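You operate a simulated robot arm through the tools that you are given. There is no shell and no other tool. Be economical: measure what you need, move in short steps, check, and stop when the job is done.

The job below is to be done with a simulated two-armed robot. You get a single attempt, and the scene is never put back.

## Task
Fetch the green-band jar from the top of the bench by the tall stack and set it on the top shelf of the roller rack. Then stack the film roll that says "323" from the top of the bench by the tall stack on top of the film roll marked "305". Then put one of the blue cans from the top of the bench by the tall stack on the long yellow plate. Then take the white jar and put it on the top of the load on the strap table. Then take the block from the top of the load on the strap table and leave it on the top of the load on the turntable. Then put the paper pad on the top of the workbench away on the top of the wooden bench. Then press the black button of the button box three times. The order counts. Set down upright: green-band jar, blue can, white jar.
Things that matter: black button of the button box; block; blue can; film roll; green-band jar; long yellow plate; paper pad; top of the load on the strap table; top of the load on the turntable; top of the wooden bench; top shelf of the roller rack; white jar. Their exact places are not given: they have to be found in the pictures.

Only the result counts: the job must be done as asked and must still hold three seconds after the hand-in. Knocking over, shifting, dropping, spilling or breaking anything else fails it.

## Robot
Two 7-joint arms with vacuum grippers on one trunk, on a base that drives. Base frame: it is fixed to the floor where the robot stands at the start and does not move with it; the origin is under the middle of the robot, x ahead of it, y to its left, z up. Readings come in m, degrees, newtons and seconds.
The left shoulder is at the start at [0.07, 0.174, 1.229], the right one opposite. With the tool pointing down near the work surface each hand reaches from about 0.14 to 0.78 m from the robot's upright axis, wherever it stands, measured 20 degrees to its own side. Places, roughly: black button of the button box [-7.7, 0.6, 0.8]; block (9x8x8 cm) [2.3, -1.9, 0.9]; blue can [0.75, 0, 0.75]; film roll [1, 0, 1]; green-band jar [0.5, 0, 0.75]; long yellow plate (11x17x3 cm) [1, -0.2, 0.8]; paper pad [-6.5, -2.25, 0.75]; top of the load on the strap table [2.1, -1.8, 0.9]; top of the load on the turntable [0.9, -1.7, 0.8]; top of the wooden bench [2.2, 5.9, 0.8]; top shelf of the roller rack (100x15 cm) [-1.18, -0.8, 1.16]; white jar [1.5, -0.25, 0.75]. Payload 3.5 kg a hand.
Tool frame (each hand has its own): the origin (TCP) lies in the middle of the cups' lips, and z points out of the cups. The gripper has 2 cups of 0.032 m across, covering 0.032 by 0.08 m (tool x, y); the bellows give 0.01 m. With the vacuum on, a cup seals on a smooth face that it is pressed against (1 to 4 N); it does not hold porous or soft things. The pull reaches 76 N.
Orientation is that of the tool frame in the base frame, as a unit quaternion [w, x, y, z]. With the cups facing straight down, the tool's x points along the base's -x, its y along +y and its z along -z.

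## Interface
- The arms move only by the tool send_rows. It takes "left_commands", "right_commands" or both (then of equal length, played together; a hand with none holds still); each is a list of rows, each an object of numbers (a shift or turn left out is 0, a gripper value left out holds the last): "x", "y", "z": the shift along the tool's x, y, z in m; "ax", "ay", "az": the turn, a rotation vector about the tool's x, y, z in degrees; "suction": the vacuum: 1 switches it on, 0 off. In form: [{"x": .., "y": .., "z": .., "ax": .., "ay": .., "az": .., "suction": ..}, ...]. A call has 1 to 12 rows; each row shifts and turns the commanded pose from where the row before left it, along the tool's axes as they then stand. A row lasts 0.2 s, in which the tool goes at most 0.05 m and 8.6 degrees; a call with a longer step from one row to the next is refused whole, and so is a gripper value outside its range. A pose out of reach is approached as far as the arm can. The call stops where the force on the tool passes 40 N (or 10 N more than at its start, if that is more) or the arm is blocked; 0.2 s more then pass. The pull builds up within a second once a cup has sealed. Time passes only in rows, and 0.2 s behind the last, so rows that do not move give it time. It gives the time, the measured TCP pose, the force on the tool (base axes) and the pull of the vacuum at its end, in the units of the frame above (readings bear some noise), with the torque about the TCP (base axes, N m) and any sound that the robot's microphone picked up.
- Cameras (640 x 400 px; columns grow to the right, rows downward): "scene" is now at [0.1287, -0.0062, 1.5319]; the picture's right is [-0.10, -0.99, 0.00], its down [-0.72, 0.07, -0.69] and it looks along [0.69, -0.07, -0.72] (base axes); focal length 277 px, centre (320, 200). "left" rides on the left gripper at [0.073, -0.019, -0.11] in its tool frame; the picture's right is [0.25, 0.97, 0.00], its down [-0.77, 0.20, -0.60] and it looks along [-0.58, 0.15, 0.80] (tool axes); focal length 218 px, centre (320, 200). "right" rides on the right gripper at [0.073, 0.019, -0.11] in its tool frame; the picture's right is [-0.25, 0.97, 0.00], its down [-0.77, -0.20, -0.60] and it looks along [-0.58, -0.15, 0.80] (tool axes); focal length 218 px, centre (320, 200).
- get_image(camera): a new picture of that camera. The clock stands still meanwhile.
- slide_trunk(by): slides the trunk up (or, below 0, down) by that many m; the arms and the scene camera ride with it, the base frame stays. It gives what a move gives, with no picture.
- drive_base(legs): drives the robot by 1 to 6 legs, each [ahead, turn to the left] in m and degrees, along the robot's own axes; the way and the turn of a leg run together, so that a leg with both is an arc; at most 1.5 m and 180 degrees a leg. The arms and the cameras ride along, it lands a little off, and it stops where it bumps. It gives what a move gives.
- pan_tilt(pan, tilt): turns the head with the scene camera to pan (to the left, within 86 degrees either way) and tilt (down, from -29 to 69), counted from straight ahead of the robot. It gives what a move gives.
- point_at(camera, pixels): for up to 12 pixels [column, row] of the newest picture of that camera ("zoom" is the newest enlarged one), the place [x, y, z] in the base frame of the surface seen there, good to about 0.002 m. The clock stands still meanwhile.
- close_up(camera, box): a new picture of the part [left, top, right, bottom] of that camera's present view, enlarged. The clock stands still meanwhile.
- job_done(): hands the job in; it is judged then, once.

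Work in short steps. Measure before you move; look again where a grasp or a placing could have gone wrong, and mend it. You have 131 turns and 146 pictures in all, those below and enlarged ones among them. Switch the vacuum off and draw the arms clear of the work before you hand the job in, unless the task says otherwise.

The tools are called after "Emit:" as a command line: name --argument value ..., lists and objects as JSON in quotes. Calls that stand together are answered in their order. send_rows: Moves the arms, as the interface text tells. Its arguments: {"type":"object","properties":{"left_commands":{"type":"array","items":{"type":"object","properties":{"x":{"type":"number"},"y":{"type":"number"},"z":{"type":"number"},"ax":{"type":"number"},"ay":{"type":"number"},"az":{"type":"number"},"suction":{"type":"number"}}}},"right_commands":{"type":"array","items":{"type":"object","properties":{"x":{"type":"number"},"y":{"type":"number"},"z":{"type":"number"},"ax":{"type":"number"},"ay":{"type":"number"},"az":{"type":"number"},"suction":{"type":"number"}}}}},"required":[]} The other tools are called the same way: slide_trunk (by) slides the trunk up or down; drive_base (legs) drives the base; pan_tilt (pan, tilt) turns the head that bears the scene camera; get_image (camera) takes a picture; point_at (camera, pixels) gives the place of the surface under pixels of a picture; close_up (camera, box) takes an enlarged picture of a part of a camera's view; job_done () hands the job in.

At the start:

```text
clock: 0.0
left_eef_pos: [0.5659, 0.2593, 1.2501]
left_tcp_rot: [0.0, 0.0, 1.0, 0.0]
left_force: [0.2, 0.1, -0.6]
left_ft_torque: [-0.01, 0.02, -0.02]
left_pull: 0.0
right_eef_pos: [0.486, -0.2993, 1.3001]
right_tcp_rot: [0.002, 0.0, 1.0, 0.0]
right_force: [-0.3, 0.5, 0.5]
right_ft_torque: [0.0, 0.0, -0.01]
right_pull: 0.0
trunk travel left (down, up): [-0.725, 0.115]
robot x, y, heading: [-0.0011, 0.0016, 0.2]
head pan, tilt: [-5.9, 46.4]
```

scene: 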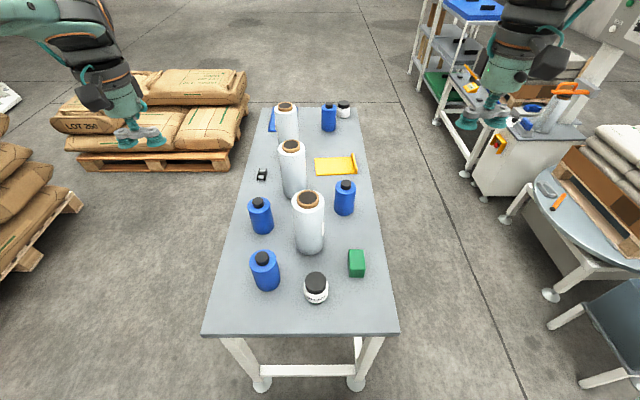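
right: 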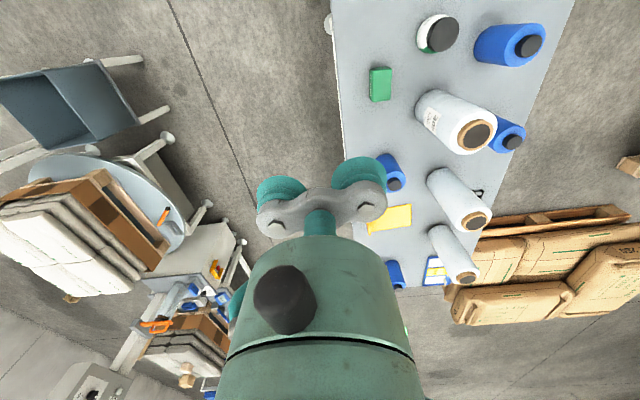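
left: 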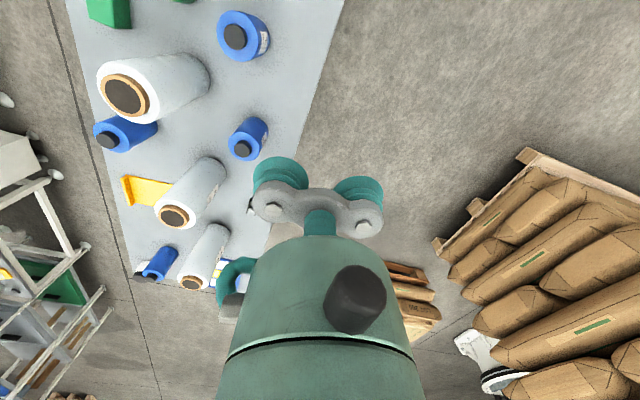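

The scene picture shows the bench with the jar at (316,286), three film rolls and blue cans. I take an enlarged view and measure places.

Emit:
close_up --camera "scene" --box '[200, 90, 420, 340]'

Emit:
point_at --camera "scene" --pixels '[[316, 279], [310, 198], [291, 147], [285, 107], [262, 203], [265, 258], [346, 185], [329, 106], [343, 103], [335, 167], [357, 256], [300, 320]]'

```text
1.60 times, centred on (310, 215) of scene
```

zoom: 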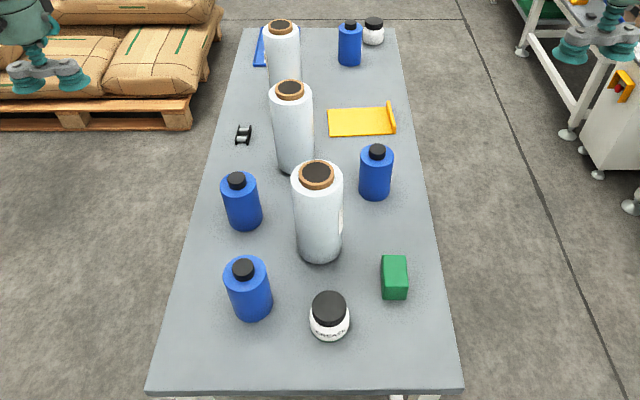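

```text
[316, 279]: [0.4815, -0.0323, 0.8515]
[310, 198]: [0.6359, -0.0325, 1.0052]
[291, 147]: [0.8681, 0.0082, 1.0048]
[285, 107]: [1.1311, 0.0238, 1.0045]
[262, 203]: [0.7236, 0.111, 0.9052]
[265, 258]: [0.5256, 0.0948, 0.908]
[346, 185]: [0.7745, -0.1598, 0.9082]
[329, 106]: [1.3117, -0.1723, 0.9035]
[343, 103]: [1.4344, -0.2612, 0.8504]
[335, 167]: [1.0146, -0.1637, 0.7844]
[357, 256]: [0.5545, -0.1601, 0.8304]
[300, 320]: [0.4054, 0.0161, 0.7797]
```

The rolls' labels face the robot's right side; I look through the right hand camera at them.

Emit:
close_up --camera "right" --box '[400, 0, 560, 140]'

Emit:
close_up --camera "scene" --box '[270, 90, 350, 270]'

Emit:
close_up --camera "scene" --box '[280, 180, 350, 250]'

```text
2.86 times, centred on (480, 70) of right
```

zoom: 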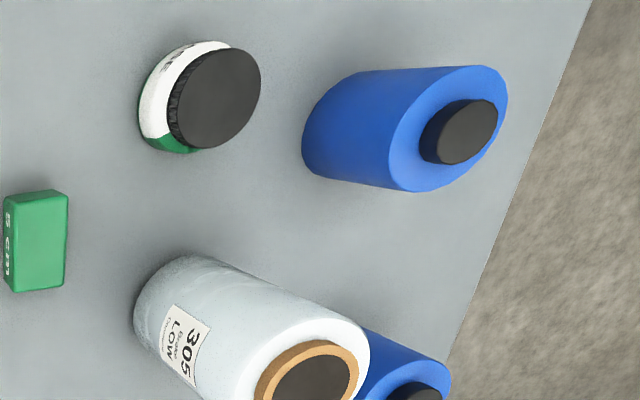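

```text
2.22 times, centred on (310, 180) of scene
```

zoom: 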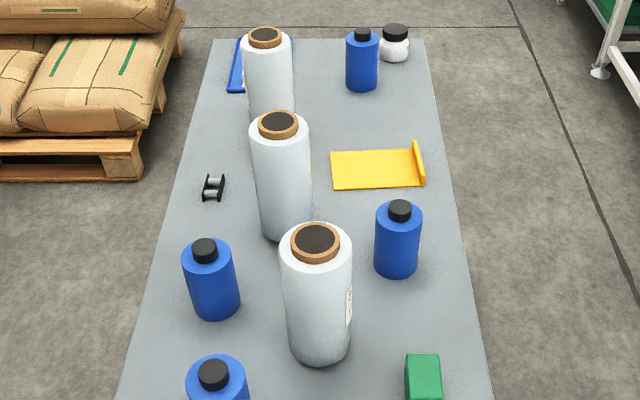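

```text
5.71 times, centred on (315, 215) of scene
```

zoom: 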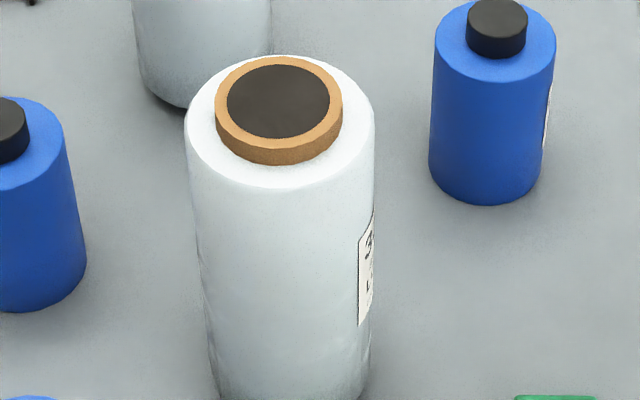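

The nearest roll reads 305. I measure the roll top, core and can caps in an enlarged view, and peek at the other rolls with the hand cameras.

Emit:
point_at --camera "zoom" --pixels '[[280, 100], [221, 105], [337, 105], [280, 150], [280, 180], [195, 110], [365, 110], [279, 61], [497, 20], [468, 22], [527, 22], [500, 70]]'

Emit:
close_up --camera "right" --box '[360, 150, 520, 290]'

Emit:
close_up --camera "left" --box '[80, 30, 280, 300]'

```text
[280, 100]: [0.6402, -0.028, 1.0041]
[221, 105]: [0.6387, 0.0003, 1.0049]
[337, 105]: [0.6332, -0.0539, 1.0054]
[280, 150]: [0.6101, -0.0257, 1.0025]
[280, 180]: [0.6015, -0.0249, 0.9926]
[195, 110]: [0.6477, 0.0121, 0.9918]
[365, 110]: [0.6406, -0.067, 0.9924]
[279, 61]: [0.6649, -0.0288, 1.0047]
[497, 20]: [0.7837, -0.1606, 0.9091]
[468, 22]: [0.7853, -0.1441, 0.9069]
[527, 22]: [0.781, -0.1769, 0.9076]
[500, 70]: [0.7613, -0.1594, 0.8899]
```

```text
2.86 times, centred on (440, 220) of right
```

zoom: 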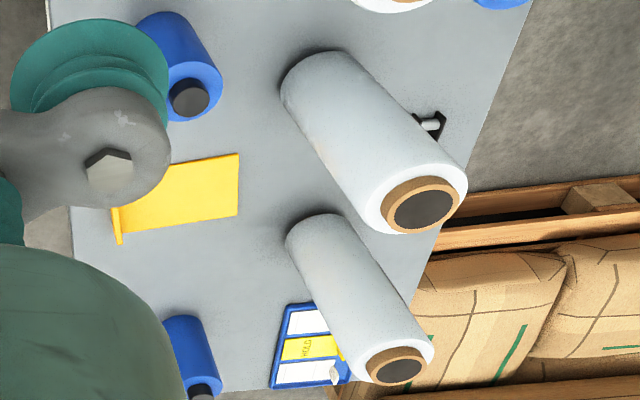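

```text
1.48 times, centred on (180, 165) of left
```

zoom: 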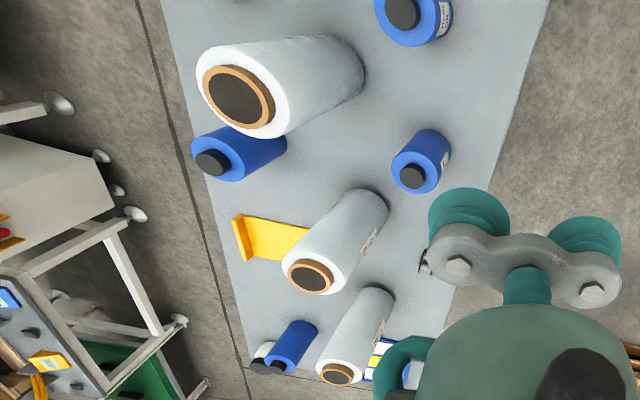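

Labels of the other two rolls face left; I enlarge them in the left camera.

Emit:
close_up --camera "left" --box '[170, 150, 240, 200]'

Emit:
close_up --camera "left" --box '[170, 215, 240, 265]'

```text
8.00 times, centred on (205, 175) of left
```

zoom: 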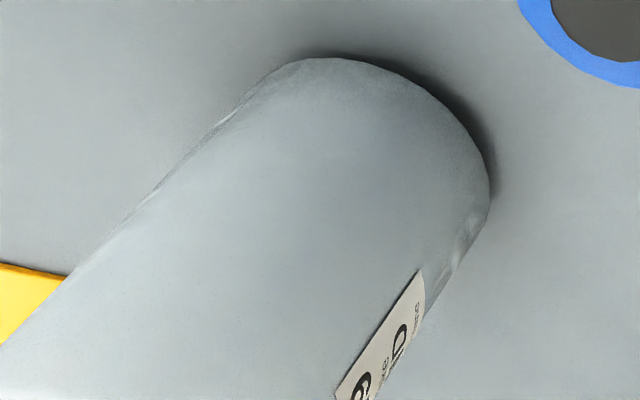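

```text
8.00 times, centred on (205, 240) of left
```

zoom: 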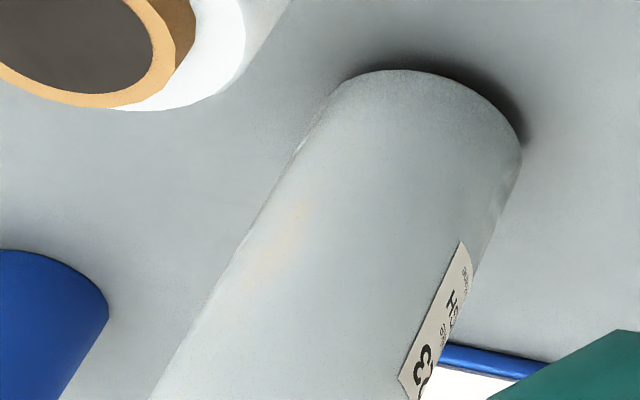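

The labels sit at about (212,197) and (217,262) of the left picture; I enlarge just there.

Emit:
close_up --camera "left" --box '[190, 182, 230, 212]'

Emit:
close_up --camera "left" --box '[198, 246, 238, 276]'

```text
13.33 times, centred on (210, 197) of left
```

zoom: 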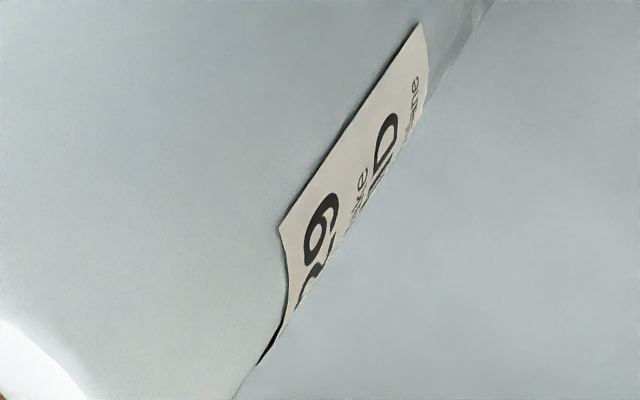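

```text
13.33 times, centred on (218, 261) of left
```

zoom: 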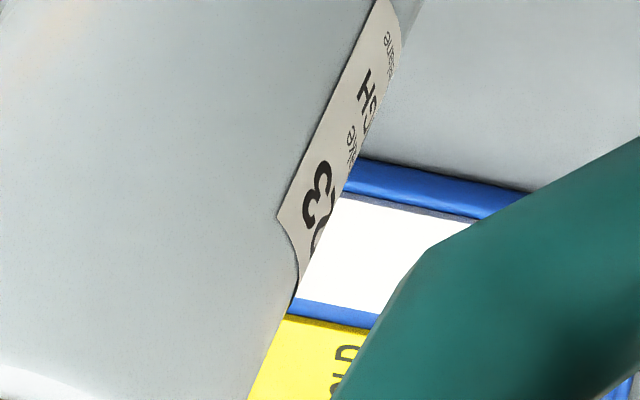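

The far roll shows a 3 first, the middle one a 6/9, so the far one (x 1.13) is 323. Now I measure the jar lid for the first grasp, and look behind at the rack later.

Emit:
close_up --camera "scene" --box '[290, 262, 342, 310]'

Emit:
point_at --camera "scene" --pixels '[[307, 280], [325, 280], [316, 274], [316, 285], [316, 280]]'

```text
8.33 times, centred on (316, 286) of scene
```

zoom: 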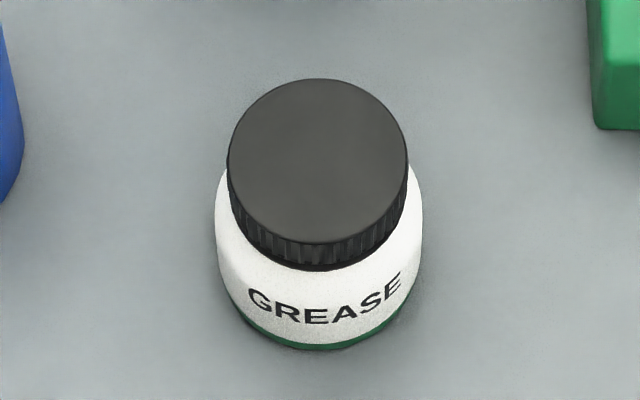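

```text
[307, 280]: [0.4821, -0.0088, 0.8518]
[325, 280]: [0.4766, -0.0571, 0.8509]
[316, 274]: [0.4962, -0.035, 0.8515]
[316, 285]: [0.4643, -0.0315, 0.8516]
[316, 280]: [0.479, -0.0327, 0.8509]
```

Lid centre is about (0.477,-0.0325,0.8515), 58 mm wide. I bring the right hand over it so the +y cup is centred on the lid.

Emit:
send_rows --right_commands '[{"y": 0.048, "x": 0.002}, {"y": 0.049, "x": 0.002}, {"y": 0.049, "x": 0.002}, {"y": 0.049, "x": 0.002}, {"y": 0.048, "x": 0.001}, {"z": 0.05}, {"z": 0.05}, {"z": 0.05}, {"z": 0.05}, {"z": 0.05}, {"z": 0.05}, {"z": 0.05}]'

Emit:
get_image --camera "right"

Emit:
get_image --camera "scene"

```text
clock: 2.6
left_eef_pos: [0.5679, 0.259, 1.2495]
left_tcp_rot: [-0.001, 0.0, 1.0, 0.0]
left_force: [0.4, 0.3, 0.2]
left_ft_torque: [-0.05, 0.02, -0.02]
left_pull: 0.1
right_eef_pos: [0.4786, -0.0537, 0.9491]
right_tcp_rot: [0.0, 0.001, 1.0, 0.001]
right_force: [-0.3, -0.3, -0.3]
right_ft_torque: [0.0, 0.05, 0.02]
right_pull: 0.1
trunk travel left (down, up): [-0.725, 0.115]
robot x, y, heading: [0.0002, 0.0031, -0.3]
head pan, tilt: [-5.9, 46.4]
```

```text
131 pictures are left
```

right: 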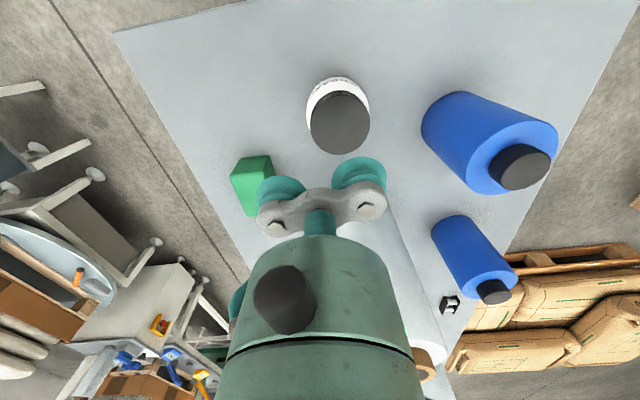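

```text
130 pictures are left
```

scene: 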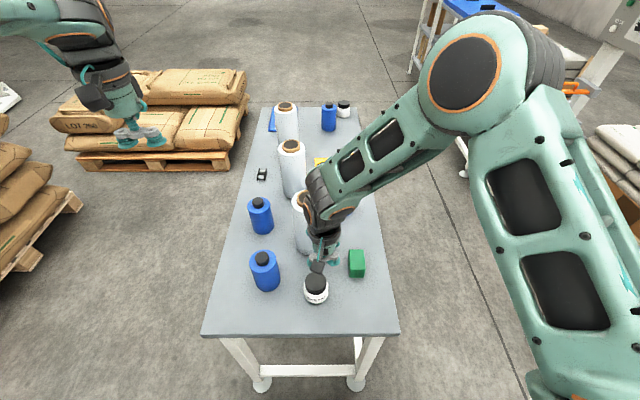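

Hand hovers above the lid at z 0.949 with the roll clear. I lower with the vacuum on.

Emit:
send_rows --right_commands '[{"y": -0.002, "z": 0.04, "suction": 1}, {"z": 0.04}, {"z": 0.012}, {"z": 0.005}, {"z": 0.004}, {}, {}, {}, {}]'

```text
clock: 4.6
left_eef_pos: [0.5651, 0.2585, 1.2517]
left_tcp_rot: [0.001, -0.001, 1.0, 0.001]
left_force: [0.0, -0.6, -0.5]
left_ft_torque: [0.0, 0.03, 0.01]
left_pull: 0.0
right_eef_pos: [0.4777, -0.0578, 0.8493]
right_tcp_rot: [0.001, -0.001, 1.0, 0.001]
right_force: [-0.9, -5.0, 12.5]
right_ft_torque: [0.87, 0.04, -0.05]
right_pull: 37.8
trunk travel left (down, up): [-0.725, 0.115]
robot x, y, heading: [0.0021, -0.0004, 0.1]
head pan, tilt: [-5.9, 46.4]
```

One cup sealed (37.8 N). I lift straight up to above 1.2 m.

Emit:
send_rows --right_commands '[{"z": -0.01}, {"z": -0.02}, {"z": -0.04}, {"z": -0.05}, {"z": -0.05}, {"z": -0.05}, {"z": -0.05}, {"z": -0.05}, {"z": -0.05}, {"z": -0.05}, {"z": -0.03}]'

Emit:
pan_tilt --pan -86 --tilt 20

Emit:
get_image --camera "scene"

```text
clock: 7.0
left_eef_pos: [0.5661, 0.2586, 1.2497]
left_tcp_rot: [0.0, 0.001, 1.0, 0.0]
left_force: [-0.4, 0.3, -0.5]
left_ft_torque: [-0.02, 0.0, 0.02]
left_pull: 0.1
right_eef_pos: [0.4777, -0.0568, 1.2995]
right_tcp_rot: [0.0, -0.001, 1.0, 0.0]
right_force: [-0.7, 0.1, -3.3]
right_ft_torque: [0.52, 0.11, -0.12]
right_pull: 37.8
trunk travel left (down, up): [-0.725, 0.115]
robot x, y, heading: [0.0025, 0.0026, 0.0]
head pan, tilt: [-5.9, 46.4]
```

```text
clock: 8.5
left_eef_pos: [0.5662, 0.2593, 1.2497]
left_tcp_rot: [0.0, 0.0, 1.0, 0.0]
left_force: [0.8, 0.2, -0.2]
left_ft_torque: [0.01, 0.0, 0.01]
left_pull: 0.2
right_eef_pos: [0.4791, -0.0563, 1.2977]
right_tcp_rot: [0.001, 0.0, 1.0, 0.0]
right_force: [0.0, -0.3, -2.9]
right_ft_torque: [0.47, 0.1, -0.11]
right_pull: 37.3
trunk travel left (down, up): [-0.725, 0.115]
robot x, y, heading: [-0.0005, -0.0008, -0.2]
head pan, tilt: [-85.9, 20.0]
```

```text
129 pictures are left
```

scene: 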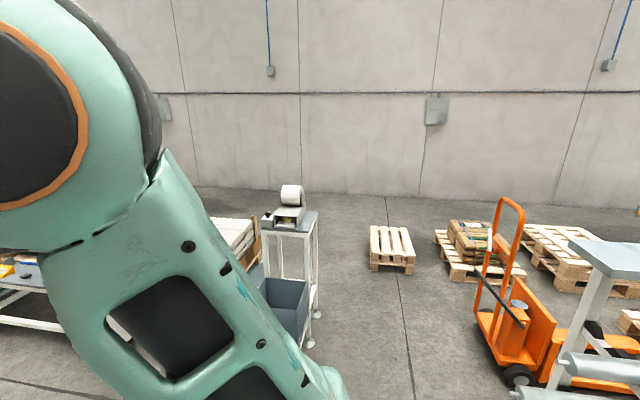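

The rack post shows at the picture's right edge, (610,260). I turn the robot in place to the right to face it; arms are above 1.25 m and clear of the rolls.

Emit:
drive_base --legs '[[0, -110]]'

Emit:
pan_tilt --pan -36 --tilt 30

Emit:
get_image --camera "scene"

```text
clock: 13.4
left_eef_pos: [0.0741, -0.6178, 1.2499]
left_tcp_rot: [0.0, 0.808, 0.589, 0.0]
left_force: [-0.7, 0.2, -0.7]
left_ft_torque: [-0.03, -0.01, 0.0]
left_pull: 0.1
right_eef_pos: [-0.1999, -0.4373, 1.2986]
right_tcp_rot: [0.001, 0.808, 0.589, 0.0]
right_force: [0.1, 0.0, -3.2]
right_ft_torque: [-0.09, -0.5, -0.17]
right_pull: 37.7
trunk travel left (down, up): [-0.725, 0.115]
robot x, y, heading: [0.0027, -0.0015, -107.7]
head pan, tilt: [-85.9, 20.0]
```

```text
clock: 14.6
left_eef_pos: [0.0745, -0.6188, 1.2502]
left_tcp_rot: [0.0, 0.808, 0.589, -0.001]
left_force: [-0.4, -0.5, -0.1]
left_ft_torque: [0.01, -0.03, -0.04]
left_pull: 0.0
right_eef_pos: [-0.1987, -0.4375, 1.2988]
right_tcp_rot: [0.001, 0.808, 0.589, 0.0]
right_force: [0.2, -0.2, -3.1]
right_ft_torque: [-0.07, -0.53, -0.17]
right_pull: 37.5
trunk travel left (down, up): [-0.725, 0.115]
robot x, y, heading: [-0.0048, -0.0038, -107.9]
head pan, tilt: [-36.0, 30.0]
```

```text
128 pictures are left
```

scene: 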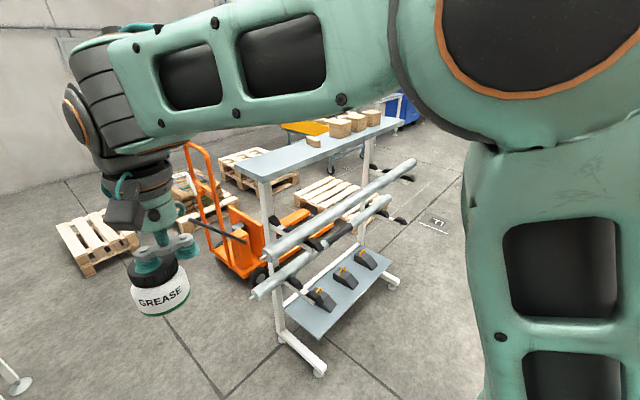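

The rack's top shelf spans (235,160)–(400,125), with blocks at its far end and rollers below on the near side. I measure its corners.

Emit:
point_at --camera "scene" --pixels '[[236, 159], [263, 180], [402, 122], [362, 118], [255, 163], [300, 155], [314, 141], [314, 148], [285, 235], [415, 162], [252, 295], [318, 370]]'

Emit:
close_up --camera "scene" --box '[220, 90, 430, 220]'

```text
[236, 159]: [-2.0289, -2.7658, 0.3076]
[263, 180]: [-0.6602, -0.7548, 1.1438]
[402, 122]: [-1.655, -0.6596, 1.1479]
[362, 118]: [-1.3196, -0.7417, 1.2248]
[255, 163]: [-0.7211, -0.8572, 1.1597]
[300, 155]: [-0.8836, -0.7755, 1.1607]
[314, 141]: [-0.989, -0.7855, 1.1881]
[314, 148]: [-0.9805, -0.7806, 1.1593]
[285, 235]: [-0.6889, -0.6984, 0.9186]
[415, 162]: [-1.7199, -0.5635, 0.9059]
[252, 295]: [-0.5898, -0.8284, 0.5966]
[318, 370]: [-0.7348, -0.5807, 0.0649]
```

```text
3.05 times, centred on (325, 155) of scene
```

zoom: 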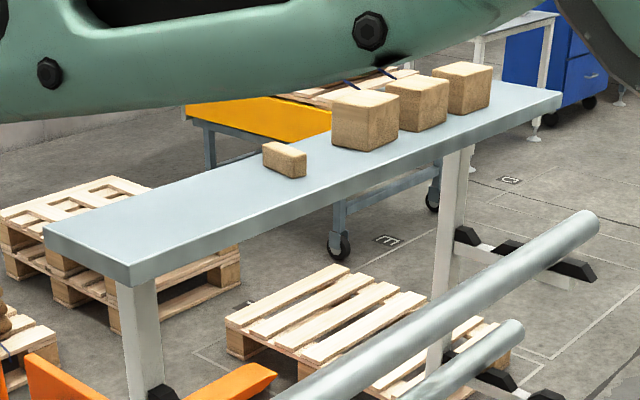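

Shelf top is z 1.16, front edge from (-0.66,-0.75) to (-1.655,-0.66); I'll set the jar near (-0.80,-0.817). I raise the trunk for clearance and drive to about (-0.45,-0.2).

Emit:
slide_trunk --by 0.09

Emit:
drive_base --legs '[[0, -48], [0.48, 0], [0, 56]]'

Emit:
pan_tilt --pan -15 --tilt 45

Emit:
get_image --camera "scene"

```text
clock: 15.9
left_eef_pos: [0.0722, -0.6187, 1.3399]
left_tcp_rot: [0.0, 0.808, 0.589, 0.0]
left_force: [0.9, -0.7, 0.2]
left_ft_torque: [-0.02, 0.01, 0.01]
left_pull: 0.0
right_eef_pos: [-0.1996, -0.4385, 1.388]
right_tcp_rot: [0.0, 0.808, 0.589, -0.001]
right_force: [0.1, -0.6, -2.8]
right_ft_torque: [-0.1, -0.54, -0.18]
right_pull: 37.9
trunk travel left (down, up): [-0.815, 0.025]
robot x, y, heading: [-0.0014, -0.0009, -107.8]
head pan, tilt: [-36.0, 30.0]
```

```text
clock: 23.4
left_eef_pos: [-0.2695, -0.7953, 1.3402]
left_tcp_rot: [0.0, 0.76, 0.65, -0.001]
left_force: [0.4, -0.7, 0.0]
left_ft_torque: [-0.01, 0.0, 0.01]
left_pull: 0.0
right_eef_pos: [-0.5669, -0.6602, 1.3892]
right_tcp_rot: [0.001, 0.76, 0.65, 0.0]
right_force: [-0.3, -0.4, -3.6]
right_ft_torque: [0.04, -0.62, -0.12]
right_pull: 37.7
trunk travel left (down, up): [-0.815, 0.025]
robot x, y, heading: [-0.4384, -0.1952, -98.9]
head pan, tilt: [-36.0, 30.0]
```

```text
clock: 24.3
left_eef_pos: [-0.2675, -0.7951, 1.3413]
left_tcp_rot: [0.0, 0.76, 0.65, 0.0]
left_force: [0.2, 0.7, -0.4]
left_ft_torque: [0.01, 0.0, 0.02]
left_pull: 0.0
right_eef_pos: [-0.5656, -0.6598, 1.389]
right_tcp_rot: [0.0, 0.759, 0.651, -0.001]
right_force: [0.1, 0.5, -2.9]
right_ft_torque: [0.0, -0.61, -0.13]
right_pull: 38.1
trunk travel left (down, up): [-0.815, 0.025]
robot x, y, heading: [-0.4383, -0.1932, -98.8]
head pan, tilt: [-15.0, 45.0]
```

```text
126 pictures are left
```

scene: 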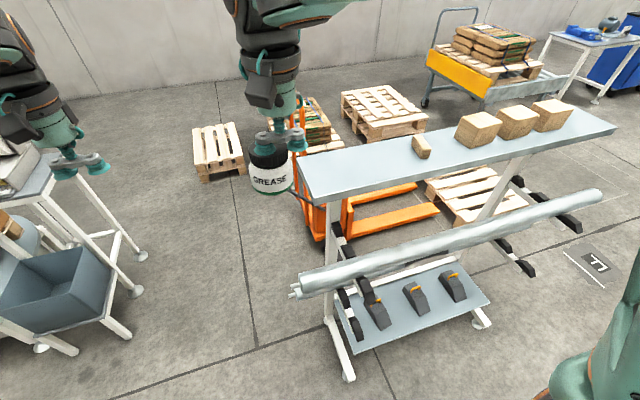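

The jar hangs left of the shelf end. I re-measure the shelf here for an exact place.

Emit:
point_at --camera "scene" --pixels '[[315, 200], [298, 160], [400, 178], [400, 142], [350, 175], [421, 155], [415, 142], [268, 150]]'

```text
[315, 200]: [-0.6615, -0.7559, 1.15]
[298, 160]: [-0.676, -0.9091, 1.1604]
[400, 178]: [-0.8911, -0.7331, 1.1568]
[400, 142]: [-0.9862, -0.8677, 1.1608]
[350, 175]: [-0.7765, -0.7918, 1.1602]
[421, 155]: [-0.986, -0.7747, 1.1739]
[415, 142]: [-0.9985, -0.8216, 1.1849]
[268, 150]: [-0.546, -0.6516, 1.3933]
```

I carry the jar to over (-0.78,-0.822) and lower to just above the shelf.

Emit:
send_rows --right_commands '[{"x": -0.0322, "y": -0.0352}, {"x": -0.0322, "y": -0.0352}, {"x": -0.0322, "y": -0.0352}, {"x": -0.0322, "y": -0.0352}, {"x": -0.0322, "y": -0.0352}, {"x": -0.0322, "y": -0.0352}, {"z": 0.045}, {"z": 0.045}, {"z": 0.04}, {}]'

Emit:
get_image --camera "scene"

```text
clock: 26.5
left_eef_pos: [-0.2697, -0.7949, 1.3399]
left_tcp_rot: [0.0, 0.76, 0.65, -0.001]
left_force: [0.3, -0.8, 0.8]
left_ft_torque: [0.0, 0.01, -0.03]
left_pull: 0.1
right_eef_pos: [-0.8061, -0.8152, 1.2585]
right_tcp_rot: [0.001, 0.76, 0.65, 0.0]
right_force: [-0.6, -0.2, -3.2]
right_ft_torque: [0.03, -0.64, -0.15]
right_pull: 37.5
trunk travel left (down, up): [-0.815, 0.025]
robot x, y, heading: [-0.437, -0.1944, -99.2]
head pan, tilt: [-15.0, 45.0]
```

```text
125 pictures are left
```

scene: 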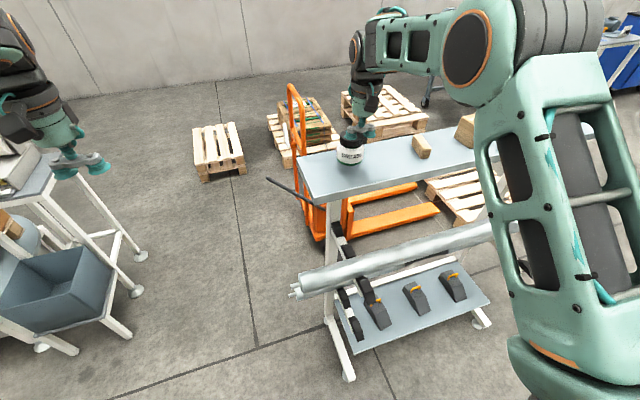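

Jar is over the shelf middle at (-0.782,-0.819). I lower 28 mm, release, and lift off.

Emit:
send_rows --right_commands '[{"z": 0.015}, {"z": 0.008}, {"z": 0.004}, {"z": 0.002}, {}]'

```text
clock: 27.7
left_eef_pos: [-0.2668, -0.7935, 1.3406]
left_tcp_rot: [0.0, 0.76, 0.65, 0.0]
left_force: [-0.1, -0.5, 0.3]
left_ft_torque: [0.02, -0.02, 0.01]
left_pull: 0.1
right_eef_pos: [-0.8051, -0.8172, 1.2316]
right_tcp_rot: [0.001, 0.76, 0.65, -0.002]
right_force: [1.1, 1.5, 4.8]
right_ft_torque: [-0.06, -0.64, -0.14]
right_pull: 37.7
trunk travel left (down, up): [-0.815, 0.025]
robot x, y, heading: [-0.4344, -0.1957, -98.9]
head pan, tilt: [-15.0, 45.0]
```

The force turned to +4.8 N: the jar stands. I release and withdraw upward.

Emit:
send_rows --right_commands '[{"suction": 0}, {}, {}, {"z": -0.01}, {"z": -0.03}, {"z": -0.05}, {"z": -0.05}, {"x": 0.04}, {"x": 0.04}, {"x": 0.04}, {"x": 0.04}]'

Emit:
close_up --camera "scene" --box '[280, 100, 440, 210]'

```text
clock: 30.1
left_eef_pos: [-0.2685, -0.7922, 1.3409]
left_tcp_rot: [0.001, 0.76, 0.649, -0.001]
left_force: [0.0, 0.1, 0.6]
left_ft_torque: [-0.05, 0.0, 0.02]
left_pull: 0.1
right_eef_pos: [-0.7796, -0.6557, 1.3713]
right_tcp_rot: [0.001, 0.76, 0.65, -0.001]
right_force: [-0.4, 1.4, 0.1]
right_ft_torque: [-0.08, 0.0, -0.01]
right_pull: 0.1
trunk travel left (down, up): [-0.815, 0.025]
robot x, y, heading: [-0.4343, -0.1945, -99.0]
head pan, tilt: [-15.0, 45.0]
```

```text
3.64 times, centred on (360, 155) of scene
```

zoom: 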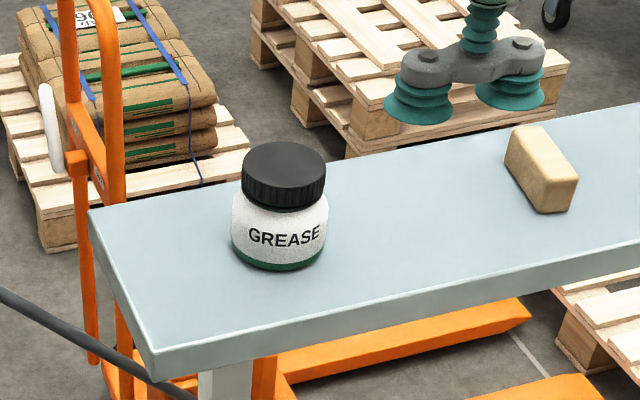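

Jar 1 is standing well on the shelf. Next I drive to the right-hand side of the bench, to about (0.88,-0.75) facing it.

Emit:
drive_base --legs '[[0, 58], [0.843, 0], [0, 41], [0.68, 0], [0, 90]]'

Emit:
pan_tilt --pan 0 --tilt 52

Emit:
get_image --camera "scene"

```text
clock: 46.1
left_eef_pos: [0.6303, -0.175, 1.3409]
left_tcp_rot: [0.0, -0.705, 0.709, 0.0]
left_force: [-0.2, 0.0, -0.1]
left_ft_torque: [0.01, 0.01, -0.03]
left_pull: 0.0
right_eef_pos: [1.1552, -0.2339, 1.3707]
right_tcp_rot: [0.001, -0.705, 0.709, 0.001]
right_force: [0.5, -0.1, -0.6]
right_ft_torque: [0.03, -0.03, 0.02]
right_pull: 0.1
trunk travel left (down, up): [-0.815, 0.025]
robot x, y, heading: [0.8841, -0.7411, 89.6]
head pan, tilt: [-15.0, 45.0]
```

```text
clock: 46.9
left_eef_pos: [0.6297, -0.1749, 1.3389]
left_tcp_rot: [-0.001, -0.705, 0.71, -0.001]
left_force: [-0.2, 1.2, 0.4]
left_ft_torque: [-0.01, -0.04, 0.0]
left_pull: 0.1
right_eef_pos: [1.1559, -0.2344, 1.3708]
right_tcp_rot: [0.0, -0.705, 0.71, 0.001]
right_force: [0.1, -0.1, 0.2]
right_ft_torque: [0.0, 0.01, 0.0]
right_pull: 0.1
trunk travel left (down, up): [-0.815, 0.025]
robot x, y, heading: [0.8826, -0.741, 89.7]
head pan, tilt: [0.0, 52.0]
```

```text
123 pictures are left
```

scene: 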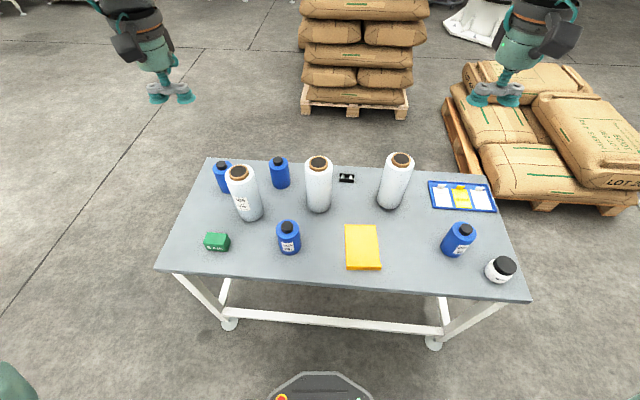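

All objects show now. I measure the 323 roll top (401,159), 305 top (239,172), caps, plate and the bench edge.

Emit:
point_at --camera "scene" --pixels '[[401, 159], [392, 159], [409, 160], [239, 172], [230, 173], [247, 172], [287, 227], [465, 230], [505, 265], [345, 283], [380, 268], [362, 228]]'

Emit:
close_up --camera "scene" --box '[370, 140, 430, 180]'

Emit:
close_up --camera "scene" --box '[210, 155, 270, 195]'

```text
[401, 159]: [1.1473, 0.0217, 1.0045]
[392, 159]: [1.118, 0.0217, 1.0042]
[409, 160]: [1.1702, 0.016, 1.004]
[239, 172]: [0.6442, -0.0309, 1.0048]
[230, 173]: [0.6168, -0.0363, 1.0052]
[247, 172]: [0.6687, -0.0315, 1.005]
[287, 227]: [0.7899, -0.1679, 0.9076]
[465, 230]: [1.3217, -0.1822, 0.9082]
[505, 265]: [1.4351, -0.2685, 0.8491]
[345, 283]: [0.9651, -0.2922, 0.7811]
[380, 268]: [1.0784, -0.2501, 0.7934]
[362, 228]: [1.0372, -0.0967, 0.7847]
```

```text
10.00 times, centred on (400, 160) of scene
```

zoom: 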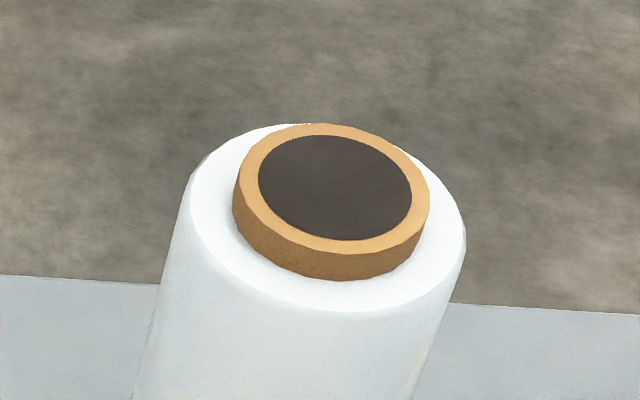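

```text
10.00 times, centred on (240, 175) of scene
```

zoom: 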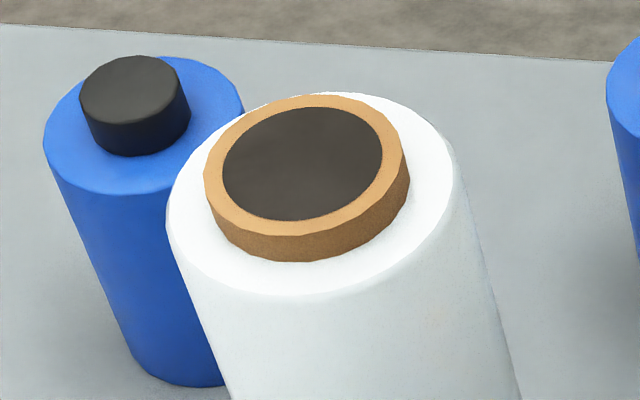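

The 323 top disc is centred at (1.148,0.022,1.0045), 305 at (0.642,-0.029). I drive 8 cm closer, then move the right hand so its outer cup covers the disc.

Emit:
drive_base --legs '[[0.08, 0]]'

```text
clock: 48.0
left_eef_pos: [0.6299, -0.1135, 1.3486]
left_tcp_rot: [0.006, -0.705, 0.709, 0.005]
left_force: [0.4, -1.6, 0.9]
left_ft_torque: [0.05, -0.03, 0.01]
left_pull: 0.0
right_eef_pos: [1.1548, -0.1733, 1.3788]
right_tcp_rot: [0.005, -0.704, 0.71, 0.005]
right_force: [-0.7, -1.7, 0.3]
right_ft_torque: [0.05, 0.01, 0.02]
right_pull: 0.0
trunk travel left (down, up): [-0.815, 0.025]
robot x, y, heading: [0.8869, -0.6654, 89.4]
head pan, tilt: [0.0, 52.0]
```

The readings show a slight tilt (z +8 mm), as though the base touched something. I back off 2 cm and look.

Emit:
drive_base --legs '[[-0.03, 0]]'

Emit:
get_image --camera "scene"

Emit:
point_at --camera "scene" --pixels '[[401, 153], [235, 165], [320, 380], [330, 325], [300, 290], [400, 300]]'

```text
clock: 48.8
left_eef_pos: [0.6296, -0.1209, 1.3378]
left_tcp_rot: [0.0, -0.705, 0.71, -0.002]
left_force: [-0.4, -0.2, -1.3]
left_ft_torque: [-0.06, 0.03, 0.01]
left_pull: 0.0
right_eef_pos: [1.1561, -0.1804, 1.3689]
right_tcp_rot: [0.0, -0.704, 0.71, 0.0]
right_force: [0.5, 1.0, -0.3]
right_ft_torque: [-0.08, -0.01, 0.0]
right_pull: 0.0
trunk travel left (down, up): [-0.815, 0.025]
robot x, y, heading: [0.8824, -0.6935, 89.5]
head pan, tilt: [0.0, 52.0]
```

```text
120 pictures are left
```

scene: 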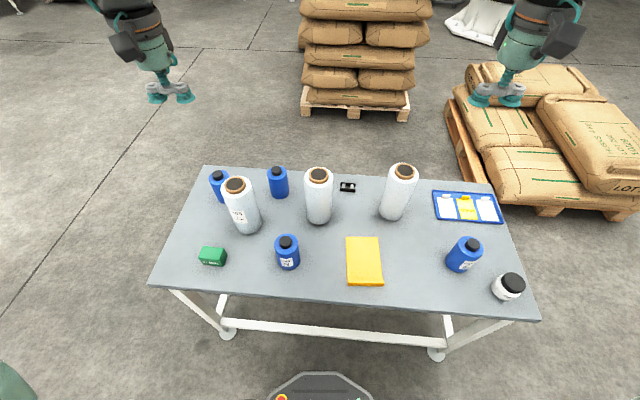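

```text
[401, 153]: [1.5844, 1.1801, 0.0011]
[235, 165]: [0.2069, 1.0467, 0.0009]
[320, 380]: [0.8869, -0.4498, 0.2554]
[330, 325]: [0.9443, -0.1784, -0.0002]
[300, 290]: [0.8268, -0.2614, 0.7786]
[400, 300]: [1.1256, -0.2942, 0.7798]
```

Nothing is disturbed; it was braking sway. I re-measure the tops: 323 at (404,170), 305 at (236,186).

Emit:
close_up --camera "scene" --box '[375, 152, 435, 192]'

Emit:
point_at --camera "zoom" --pixels '[[320, 190], [340, 190], [280, 190], [340, 160], [340, 220], [380, 190]]'

Emit:
close_up --camera "scene" --box '[206, 166, 266, 206]'

Emit:
point_at --camera "zoom" --pixels '[[320, 190], [290, 190], [340, 190], [300, 160], [300, 220]]'

```text
10.00 times, centred on (405, 172) of scene
```

zoom: 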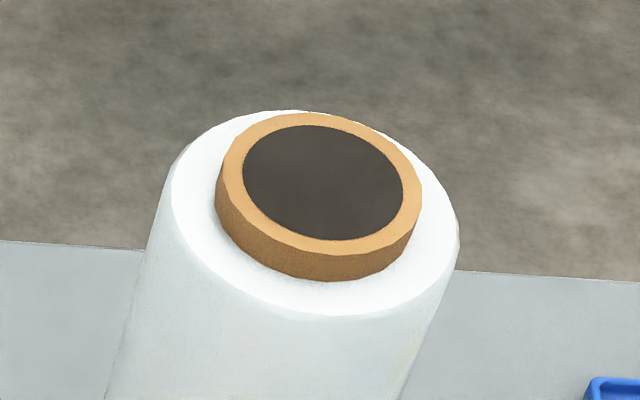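

```text
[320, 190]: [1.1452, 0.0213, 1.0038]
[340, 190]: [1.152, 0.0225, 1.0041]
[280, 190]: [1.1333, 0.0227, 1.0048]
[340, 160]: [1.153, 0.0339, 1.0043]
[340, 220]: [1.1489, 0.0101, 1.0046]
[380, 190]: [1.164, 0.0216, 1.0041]
```

```text
10.00 times, centred on (236, 186) of scene
```

zoom: 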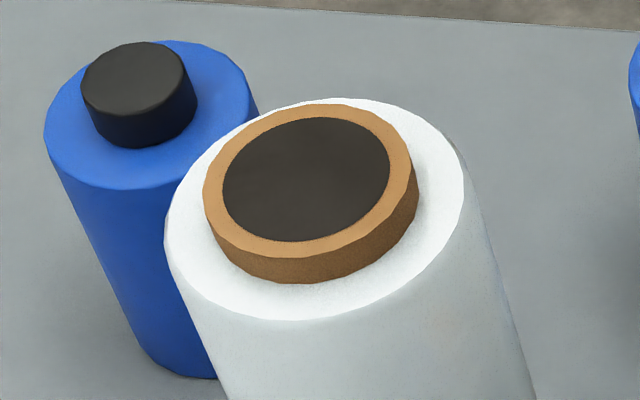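

```text
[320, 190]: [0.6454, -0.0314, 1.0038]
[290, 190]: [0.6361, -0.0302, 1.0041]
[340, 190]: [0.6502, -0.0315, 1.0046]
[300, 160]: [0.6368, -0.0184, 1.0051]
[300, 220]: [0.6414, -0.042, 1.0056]
```

323 disc centre ≈(1.146,0.025); 305 ≈(0.641,-0.0265). I move the right hand above 323.

Emit:
send_rows --right_commands '[{"x": -0.041, "y": 0.007}, {"x": -0.041, "y": 0.007}, {"x": -0.041, "y": 0.007}, {"x": -0.041, "y": 0.007}, {"x": -0.041, "y": 0.008}, {"z": 0.05}, {"z": 0.05}, {"z": 0.05}, {"z": 0.05}, {"z": 0.05}, {"z": 0.05}, {}]'

Emit:
get_image --camera "right"

```text
clock: 51.4
left_eef_pos: [0.6282, -0.1287, 1.3417]
left_tcp_rot: [0.001, -0.704, 0.71, 0.002]
left_force: [-0.4, -0.8, -0.5]
left_ft_torque: [0.03, 0.0, 0.06]
left_pull: 0.0
right_eef_pos: [1.1203, 0.0145, 1.0722]
right_tcp_rot: [0.001, -0.705, 0.709, 0.001]
right_force: [0.2, -0.5, -0.3]
right_ft_torque: [0.01, 0.0, 0.02]
right_pull: 0.1
trunk travel left (down, up): [-0.815, 0.025]
robot x, y, heading: [0.8853, -0.6934, 89.8]
head pan, tilt: [0.0, 52.0]
```

```text
117 pictures are left
```

right: 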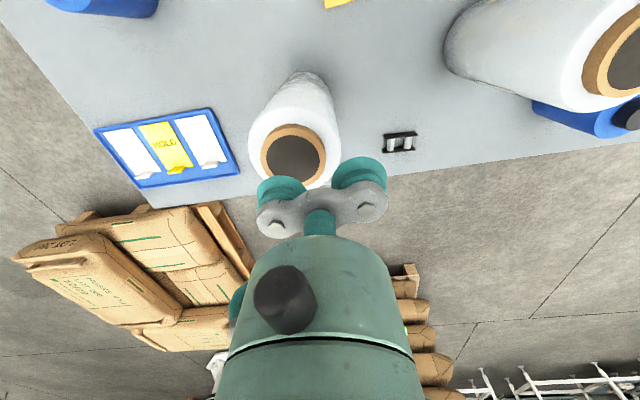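

Position (1.120,0.0145); I correct by 1 cm forward and lower with vacuum on to z≈1.001.

Emit:
send_rows --right_commands '[{"x": -0.01, "y": -0.001, "suction": 1}, {"z": 0.03}, {"z": 0.025}, {"z": 0.008}, {"z": 0.004}, {"z": 0.002}, {}, {}, {}]'

```text
clock: 53.4
left_eef_pos: [0.6278, -0.1287, 1.3426]
left_tcp_rot: [0.002, -0.704, 0.71, 0.0]
left_force: [0.0, -0.8, -0.2]
left_ft_torque: [-0.03, 0.0, 0.01]
left_pull: 0.2
right_eef_pos: [1.1207, 0.0283, 1.0048]
right_tcp_rot: [0.002, -0.705, 0.709, 0.002]
right_force: [-0.7, -0.7, 2.1]
right_ft_torque: [-0.12, -1.19, -0.03]
right_pull: 37.4
trunk travel left (down, up): [-0.815, 0.025]
robot x, y, heading: [0.8847, -0.699, 89.5]
head pan, tilt: [0.0, 52.0]
```

Sealed at 37.4 N. I lift the roll straight up.

Emit:
send_rows --right_commands '[{"z": -0.005}, {"z": -0.015}, {"z": -0.03}, {"z": -0.04}, {"z": -0.04}, {"z": -0.04}, {"z": -0.04}, {"z": -0.04}, {"z": -0.03}, {"z": -0.02}, {}, {}]'

Emit:
get_image --camera "scene"

```text
clock: 56.0
left_eef_pos: [0.6303, -0.1269, 1.3419]
left_tcp_rot: [0.001, -0.705, 0.71, 0.0]
left_force: [0.1, 0.8, 0.4]
left_ft_torque: [-0.05, -0.02, -0.01]
left_pull: 0.0
right_eef_pos: [1.123, 0.0289, 1.3023]
right_tcp_rot: [0.0, -0.705, 0.709, 0.0]
right_force: [0.5, 0.9, -10.8]
right_ft_torque: [0.0, -0.57, -0.01]
right_pull: 37.9
trunk travel left (down, up): [-0.815, 0.025]
robot x, y, heading: [0.8859, -0.6952, 89.8]
head pan, tilt: [0.0, 52.0]
```

```text
116 pictures are left
```

scene: 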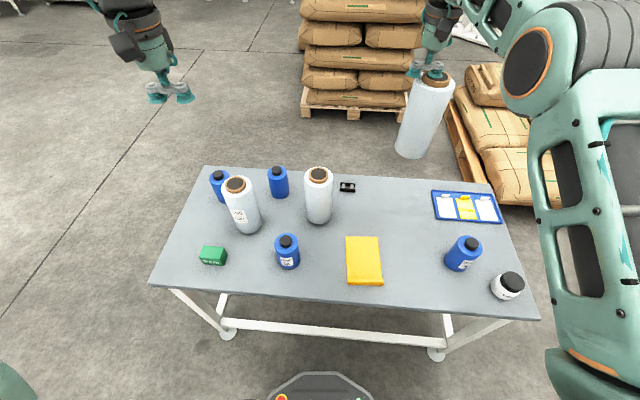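

The roll hangs upright, bottom at about 1.078, over all tops. I turn the base 40° left so that 305 comes to the right hand's side.

Emit:
drive_base --legs '[[0, 20], [0, 20]]'

Emit:
pan_tilt --pan -18 --tilt 45

Emit:
get_image --camera "scene"

```text
clock: 58.6
left_eef_pos: [0.3257, -0.4252, 1.3416]
left_tcp_rot: [0.001, 0.906, -0.422, -0.002]
left_force: [0.1, 0.4, -0.7]
left_ft_torque: [-0.04, 0.03, 0.01]
left_pull: 0.1
right_eef_pos: [0.5992, 0.0115, 1.3017]
right_tcp_rot: [0.001, 0.906, -0.423, -0.002]
right_force: [0.4, -0.2, -12.0]
right_ft_torque: [0.46, -0.5, -0.01]
right_pull: 38.1
trunk travel left (down, up): [-0.815, 0.025]
robot x, y, heading: [0.8831, -0.6932, 130.4]
head pan, tilt: [0.0, 52.0]
```

```text
clock: 59.4
left_eef_pos: [0.3233, -0.4257, 1.3424]
left_tcp_rot: [0.0, 0.907, -0.422, -0.001]
left_force: [1.4, 0.1, -0.4]
left_ft_torque: [-0.02, -0.04, 0.02]
left_pull: 0.1
right_eef_pos: [0.5962, 0.0091, 1.3014]
right_tcp_rot: [0.0, 0.906, -0.424, -0.001]
right_force: [0.5, 0.9, -10.4]
right_ft_torque: [0.51, -0.51, -0.02]
right_pull: 38.1
trunk travel left (down, up): [-0.815, 0.025]
robot x, y, heading: [0.8833, -0.693, 130.1]
head pan, tilt: [-18.0, 45.0]
```

```text
115 pictures are left
```

scene: 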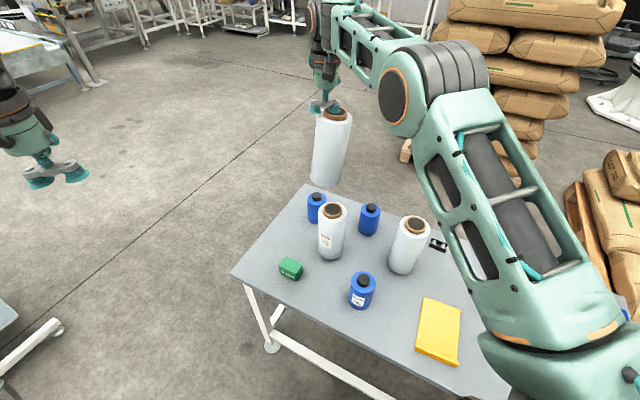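

I measure the held roll's top rim and the 305 top in the same picture, so the offset is relative.

Emit:
close_up --camera "scene" --box '[300, 90, 375, 140]'

Emit:
point_at --camera "zoom" --pixels '[[190, 200], [470, 200], [330, 220], [330, 245], [270, 150], [200, 300], [330, 320], [430, 300]]'

Emit:
close_up --camera "scene" --box '[300, 190, 375, 240]'

Emit:
point_at --camera "zoom" --pixels '[[280, 180], [310, 180], [250, 180], [280, 160], [280, 200]]'

```text
8.00 times, centred on (338, 115) of scene
```

zoom: 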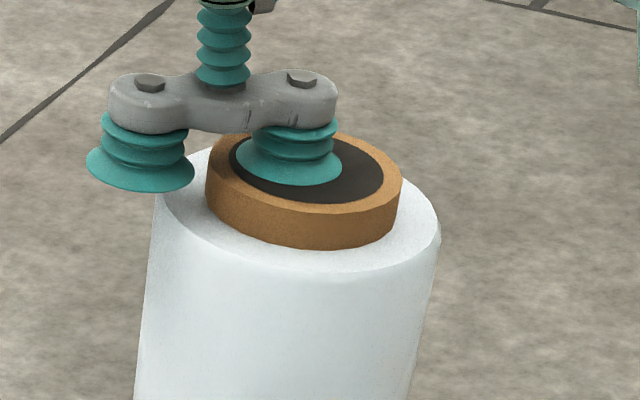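

```text
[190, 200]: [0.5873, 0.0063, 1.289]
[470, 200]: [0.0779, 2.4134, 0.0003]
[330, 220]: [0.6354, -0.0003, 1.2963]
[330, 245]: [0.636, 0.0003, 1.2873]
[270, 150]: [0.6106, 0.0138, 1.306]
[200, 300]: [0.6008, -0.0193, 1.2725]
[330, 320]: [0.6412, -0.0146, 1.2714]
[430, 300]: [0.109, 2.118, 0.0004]
```

```text
8.00 times, centred on (338, 215) of scene
```

zoom: 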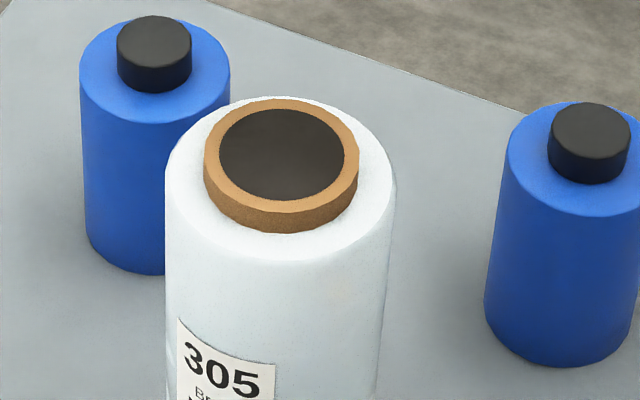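

```text
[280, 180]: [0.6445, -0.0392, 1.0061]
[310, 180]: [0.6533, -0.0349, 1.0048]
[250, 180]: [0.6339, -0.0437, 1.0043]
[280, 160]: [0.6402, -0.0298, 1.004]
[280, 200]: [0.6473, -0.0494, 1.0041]
```

Held roll is centred ≈(0.619,0.0235), 305 ≈(0.640,-0.027). I shift by that and lower to about 1.5 cm above.

Emit:
send_rows --right_commands '[{"x": 0.02, "y": 0.006}, {"x": 0.02, "y": 0.006}, {"x": 0.012, "y": 0.004}, {}, {"z": 0.02}, {"z": 0.02}, {"z": 0.016}, {}, {}]'

Emit:
get_image --camera "scene"

Emit:
close_up --camera "scene" --box '[270, 100, 400, 270]'

```text
clock: 61.4
left_eef_pos: [0.324, -0.4277, 1.3409]
left_tcp_rot: [0.0, 0.907, -0.422, 0.0]
left_force: [-0.3, 0.1, 0.3]
left_ft_torque: [0.01, -0.03, 0.01]
left_pull: 0.0
right_eef_pos: [0.6195, -0.0397, 1.2441]
right_tcp_rot: [0.0, 0.907, -0.422, -0.001]
right_force: [0.1, 0.2, -11.8]
right_ft_torque: [0.47, -0.51, -0.03]
right_pull: 37.8
trunk travel left (down, up): [-0.815, 0.025]
robot x, y, heading: [0.8825, -0.6933, 130.1]
head pan, tilt: [-18.0, 45.0]
```

```text
112 pictures are left
```

scene: 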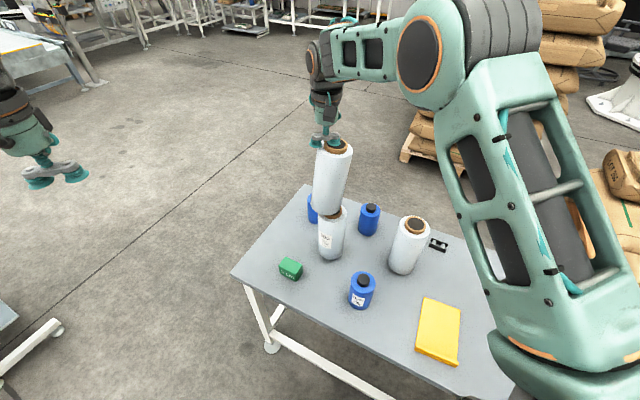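

```text
2.35 times, centred on (335, 185) of scene
```

zoom: 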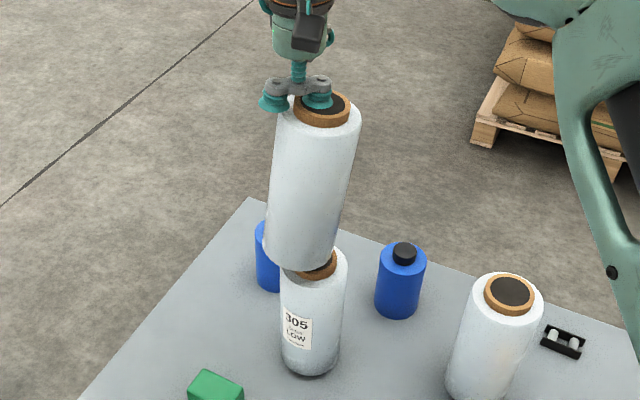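

The held roll seems to lean slightly, its bottom left of the top. I measure points down its front face, and on 305's face.

Emit:
point_at --camera "zoom" --pixels '[[316, 140], [316, 160], [316, 180], [316, 200], [316, 220], [316, 240], [290, 160], [340, 160], [280, 220], [325, 220], [315, 300], [315, 350]]'

```text
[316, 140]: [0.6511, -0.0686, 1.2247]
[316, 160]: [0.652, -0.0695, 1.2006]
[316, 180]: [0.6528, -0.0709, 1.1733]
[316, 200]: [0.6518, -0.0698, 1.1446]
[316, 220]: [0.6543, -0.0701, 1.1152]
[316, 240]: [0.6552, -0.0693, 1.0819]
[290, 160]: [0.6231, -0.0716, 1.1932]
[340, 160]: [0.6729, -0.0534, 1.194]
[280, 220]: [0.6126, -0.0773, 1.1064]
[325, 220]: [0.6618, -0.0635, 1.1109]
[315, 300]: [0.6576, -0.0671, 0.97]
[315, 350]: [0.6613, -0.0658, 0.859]
```

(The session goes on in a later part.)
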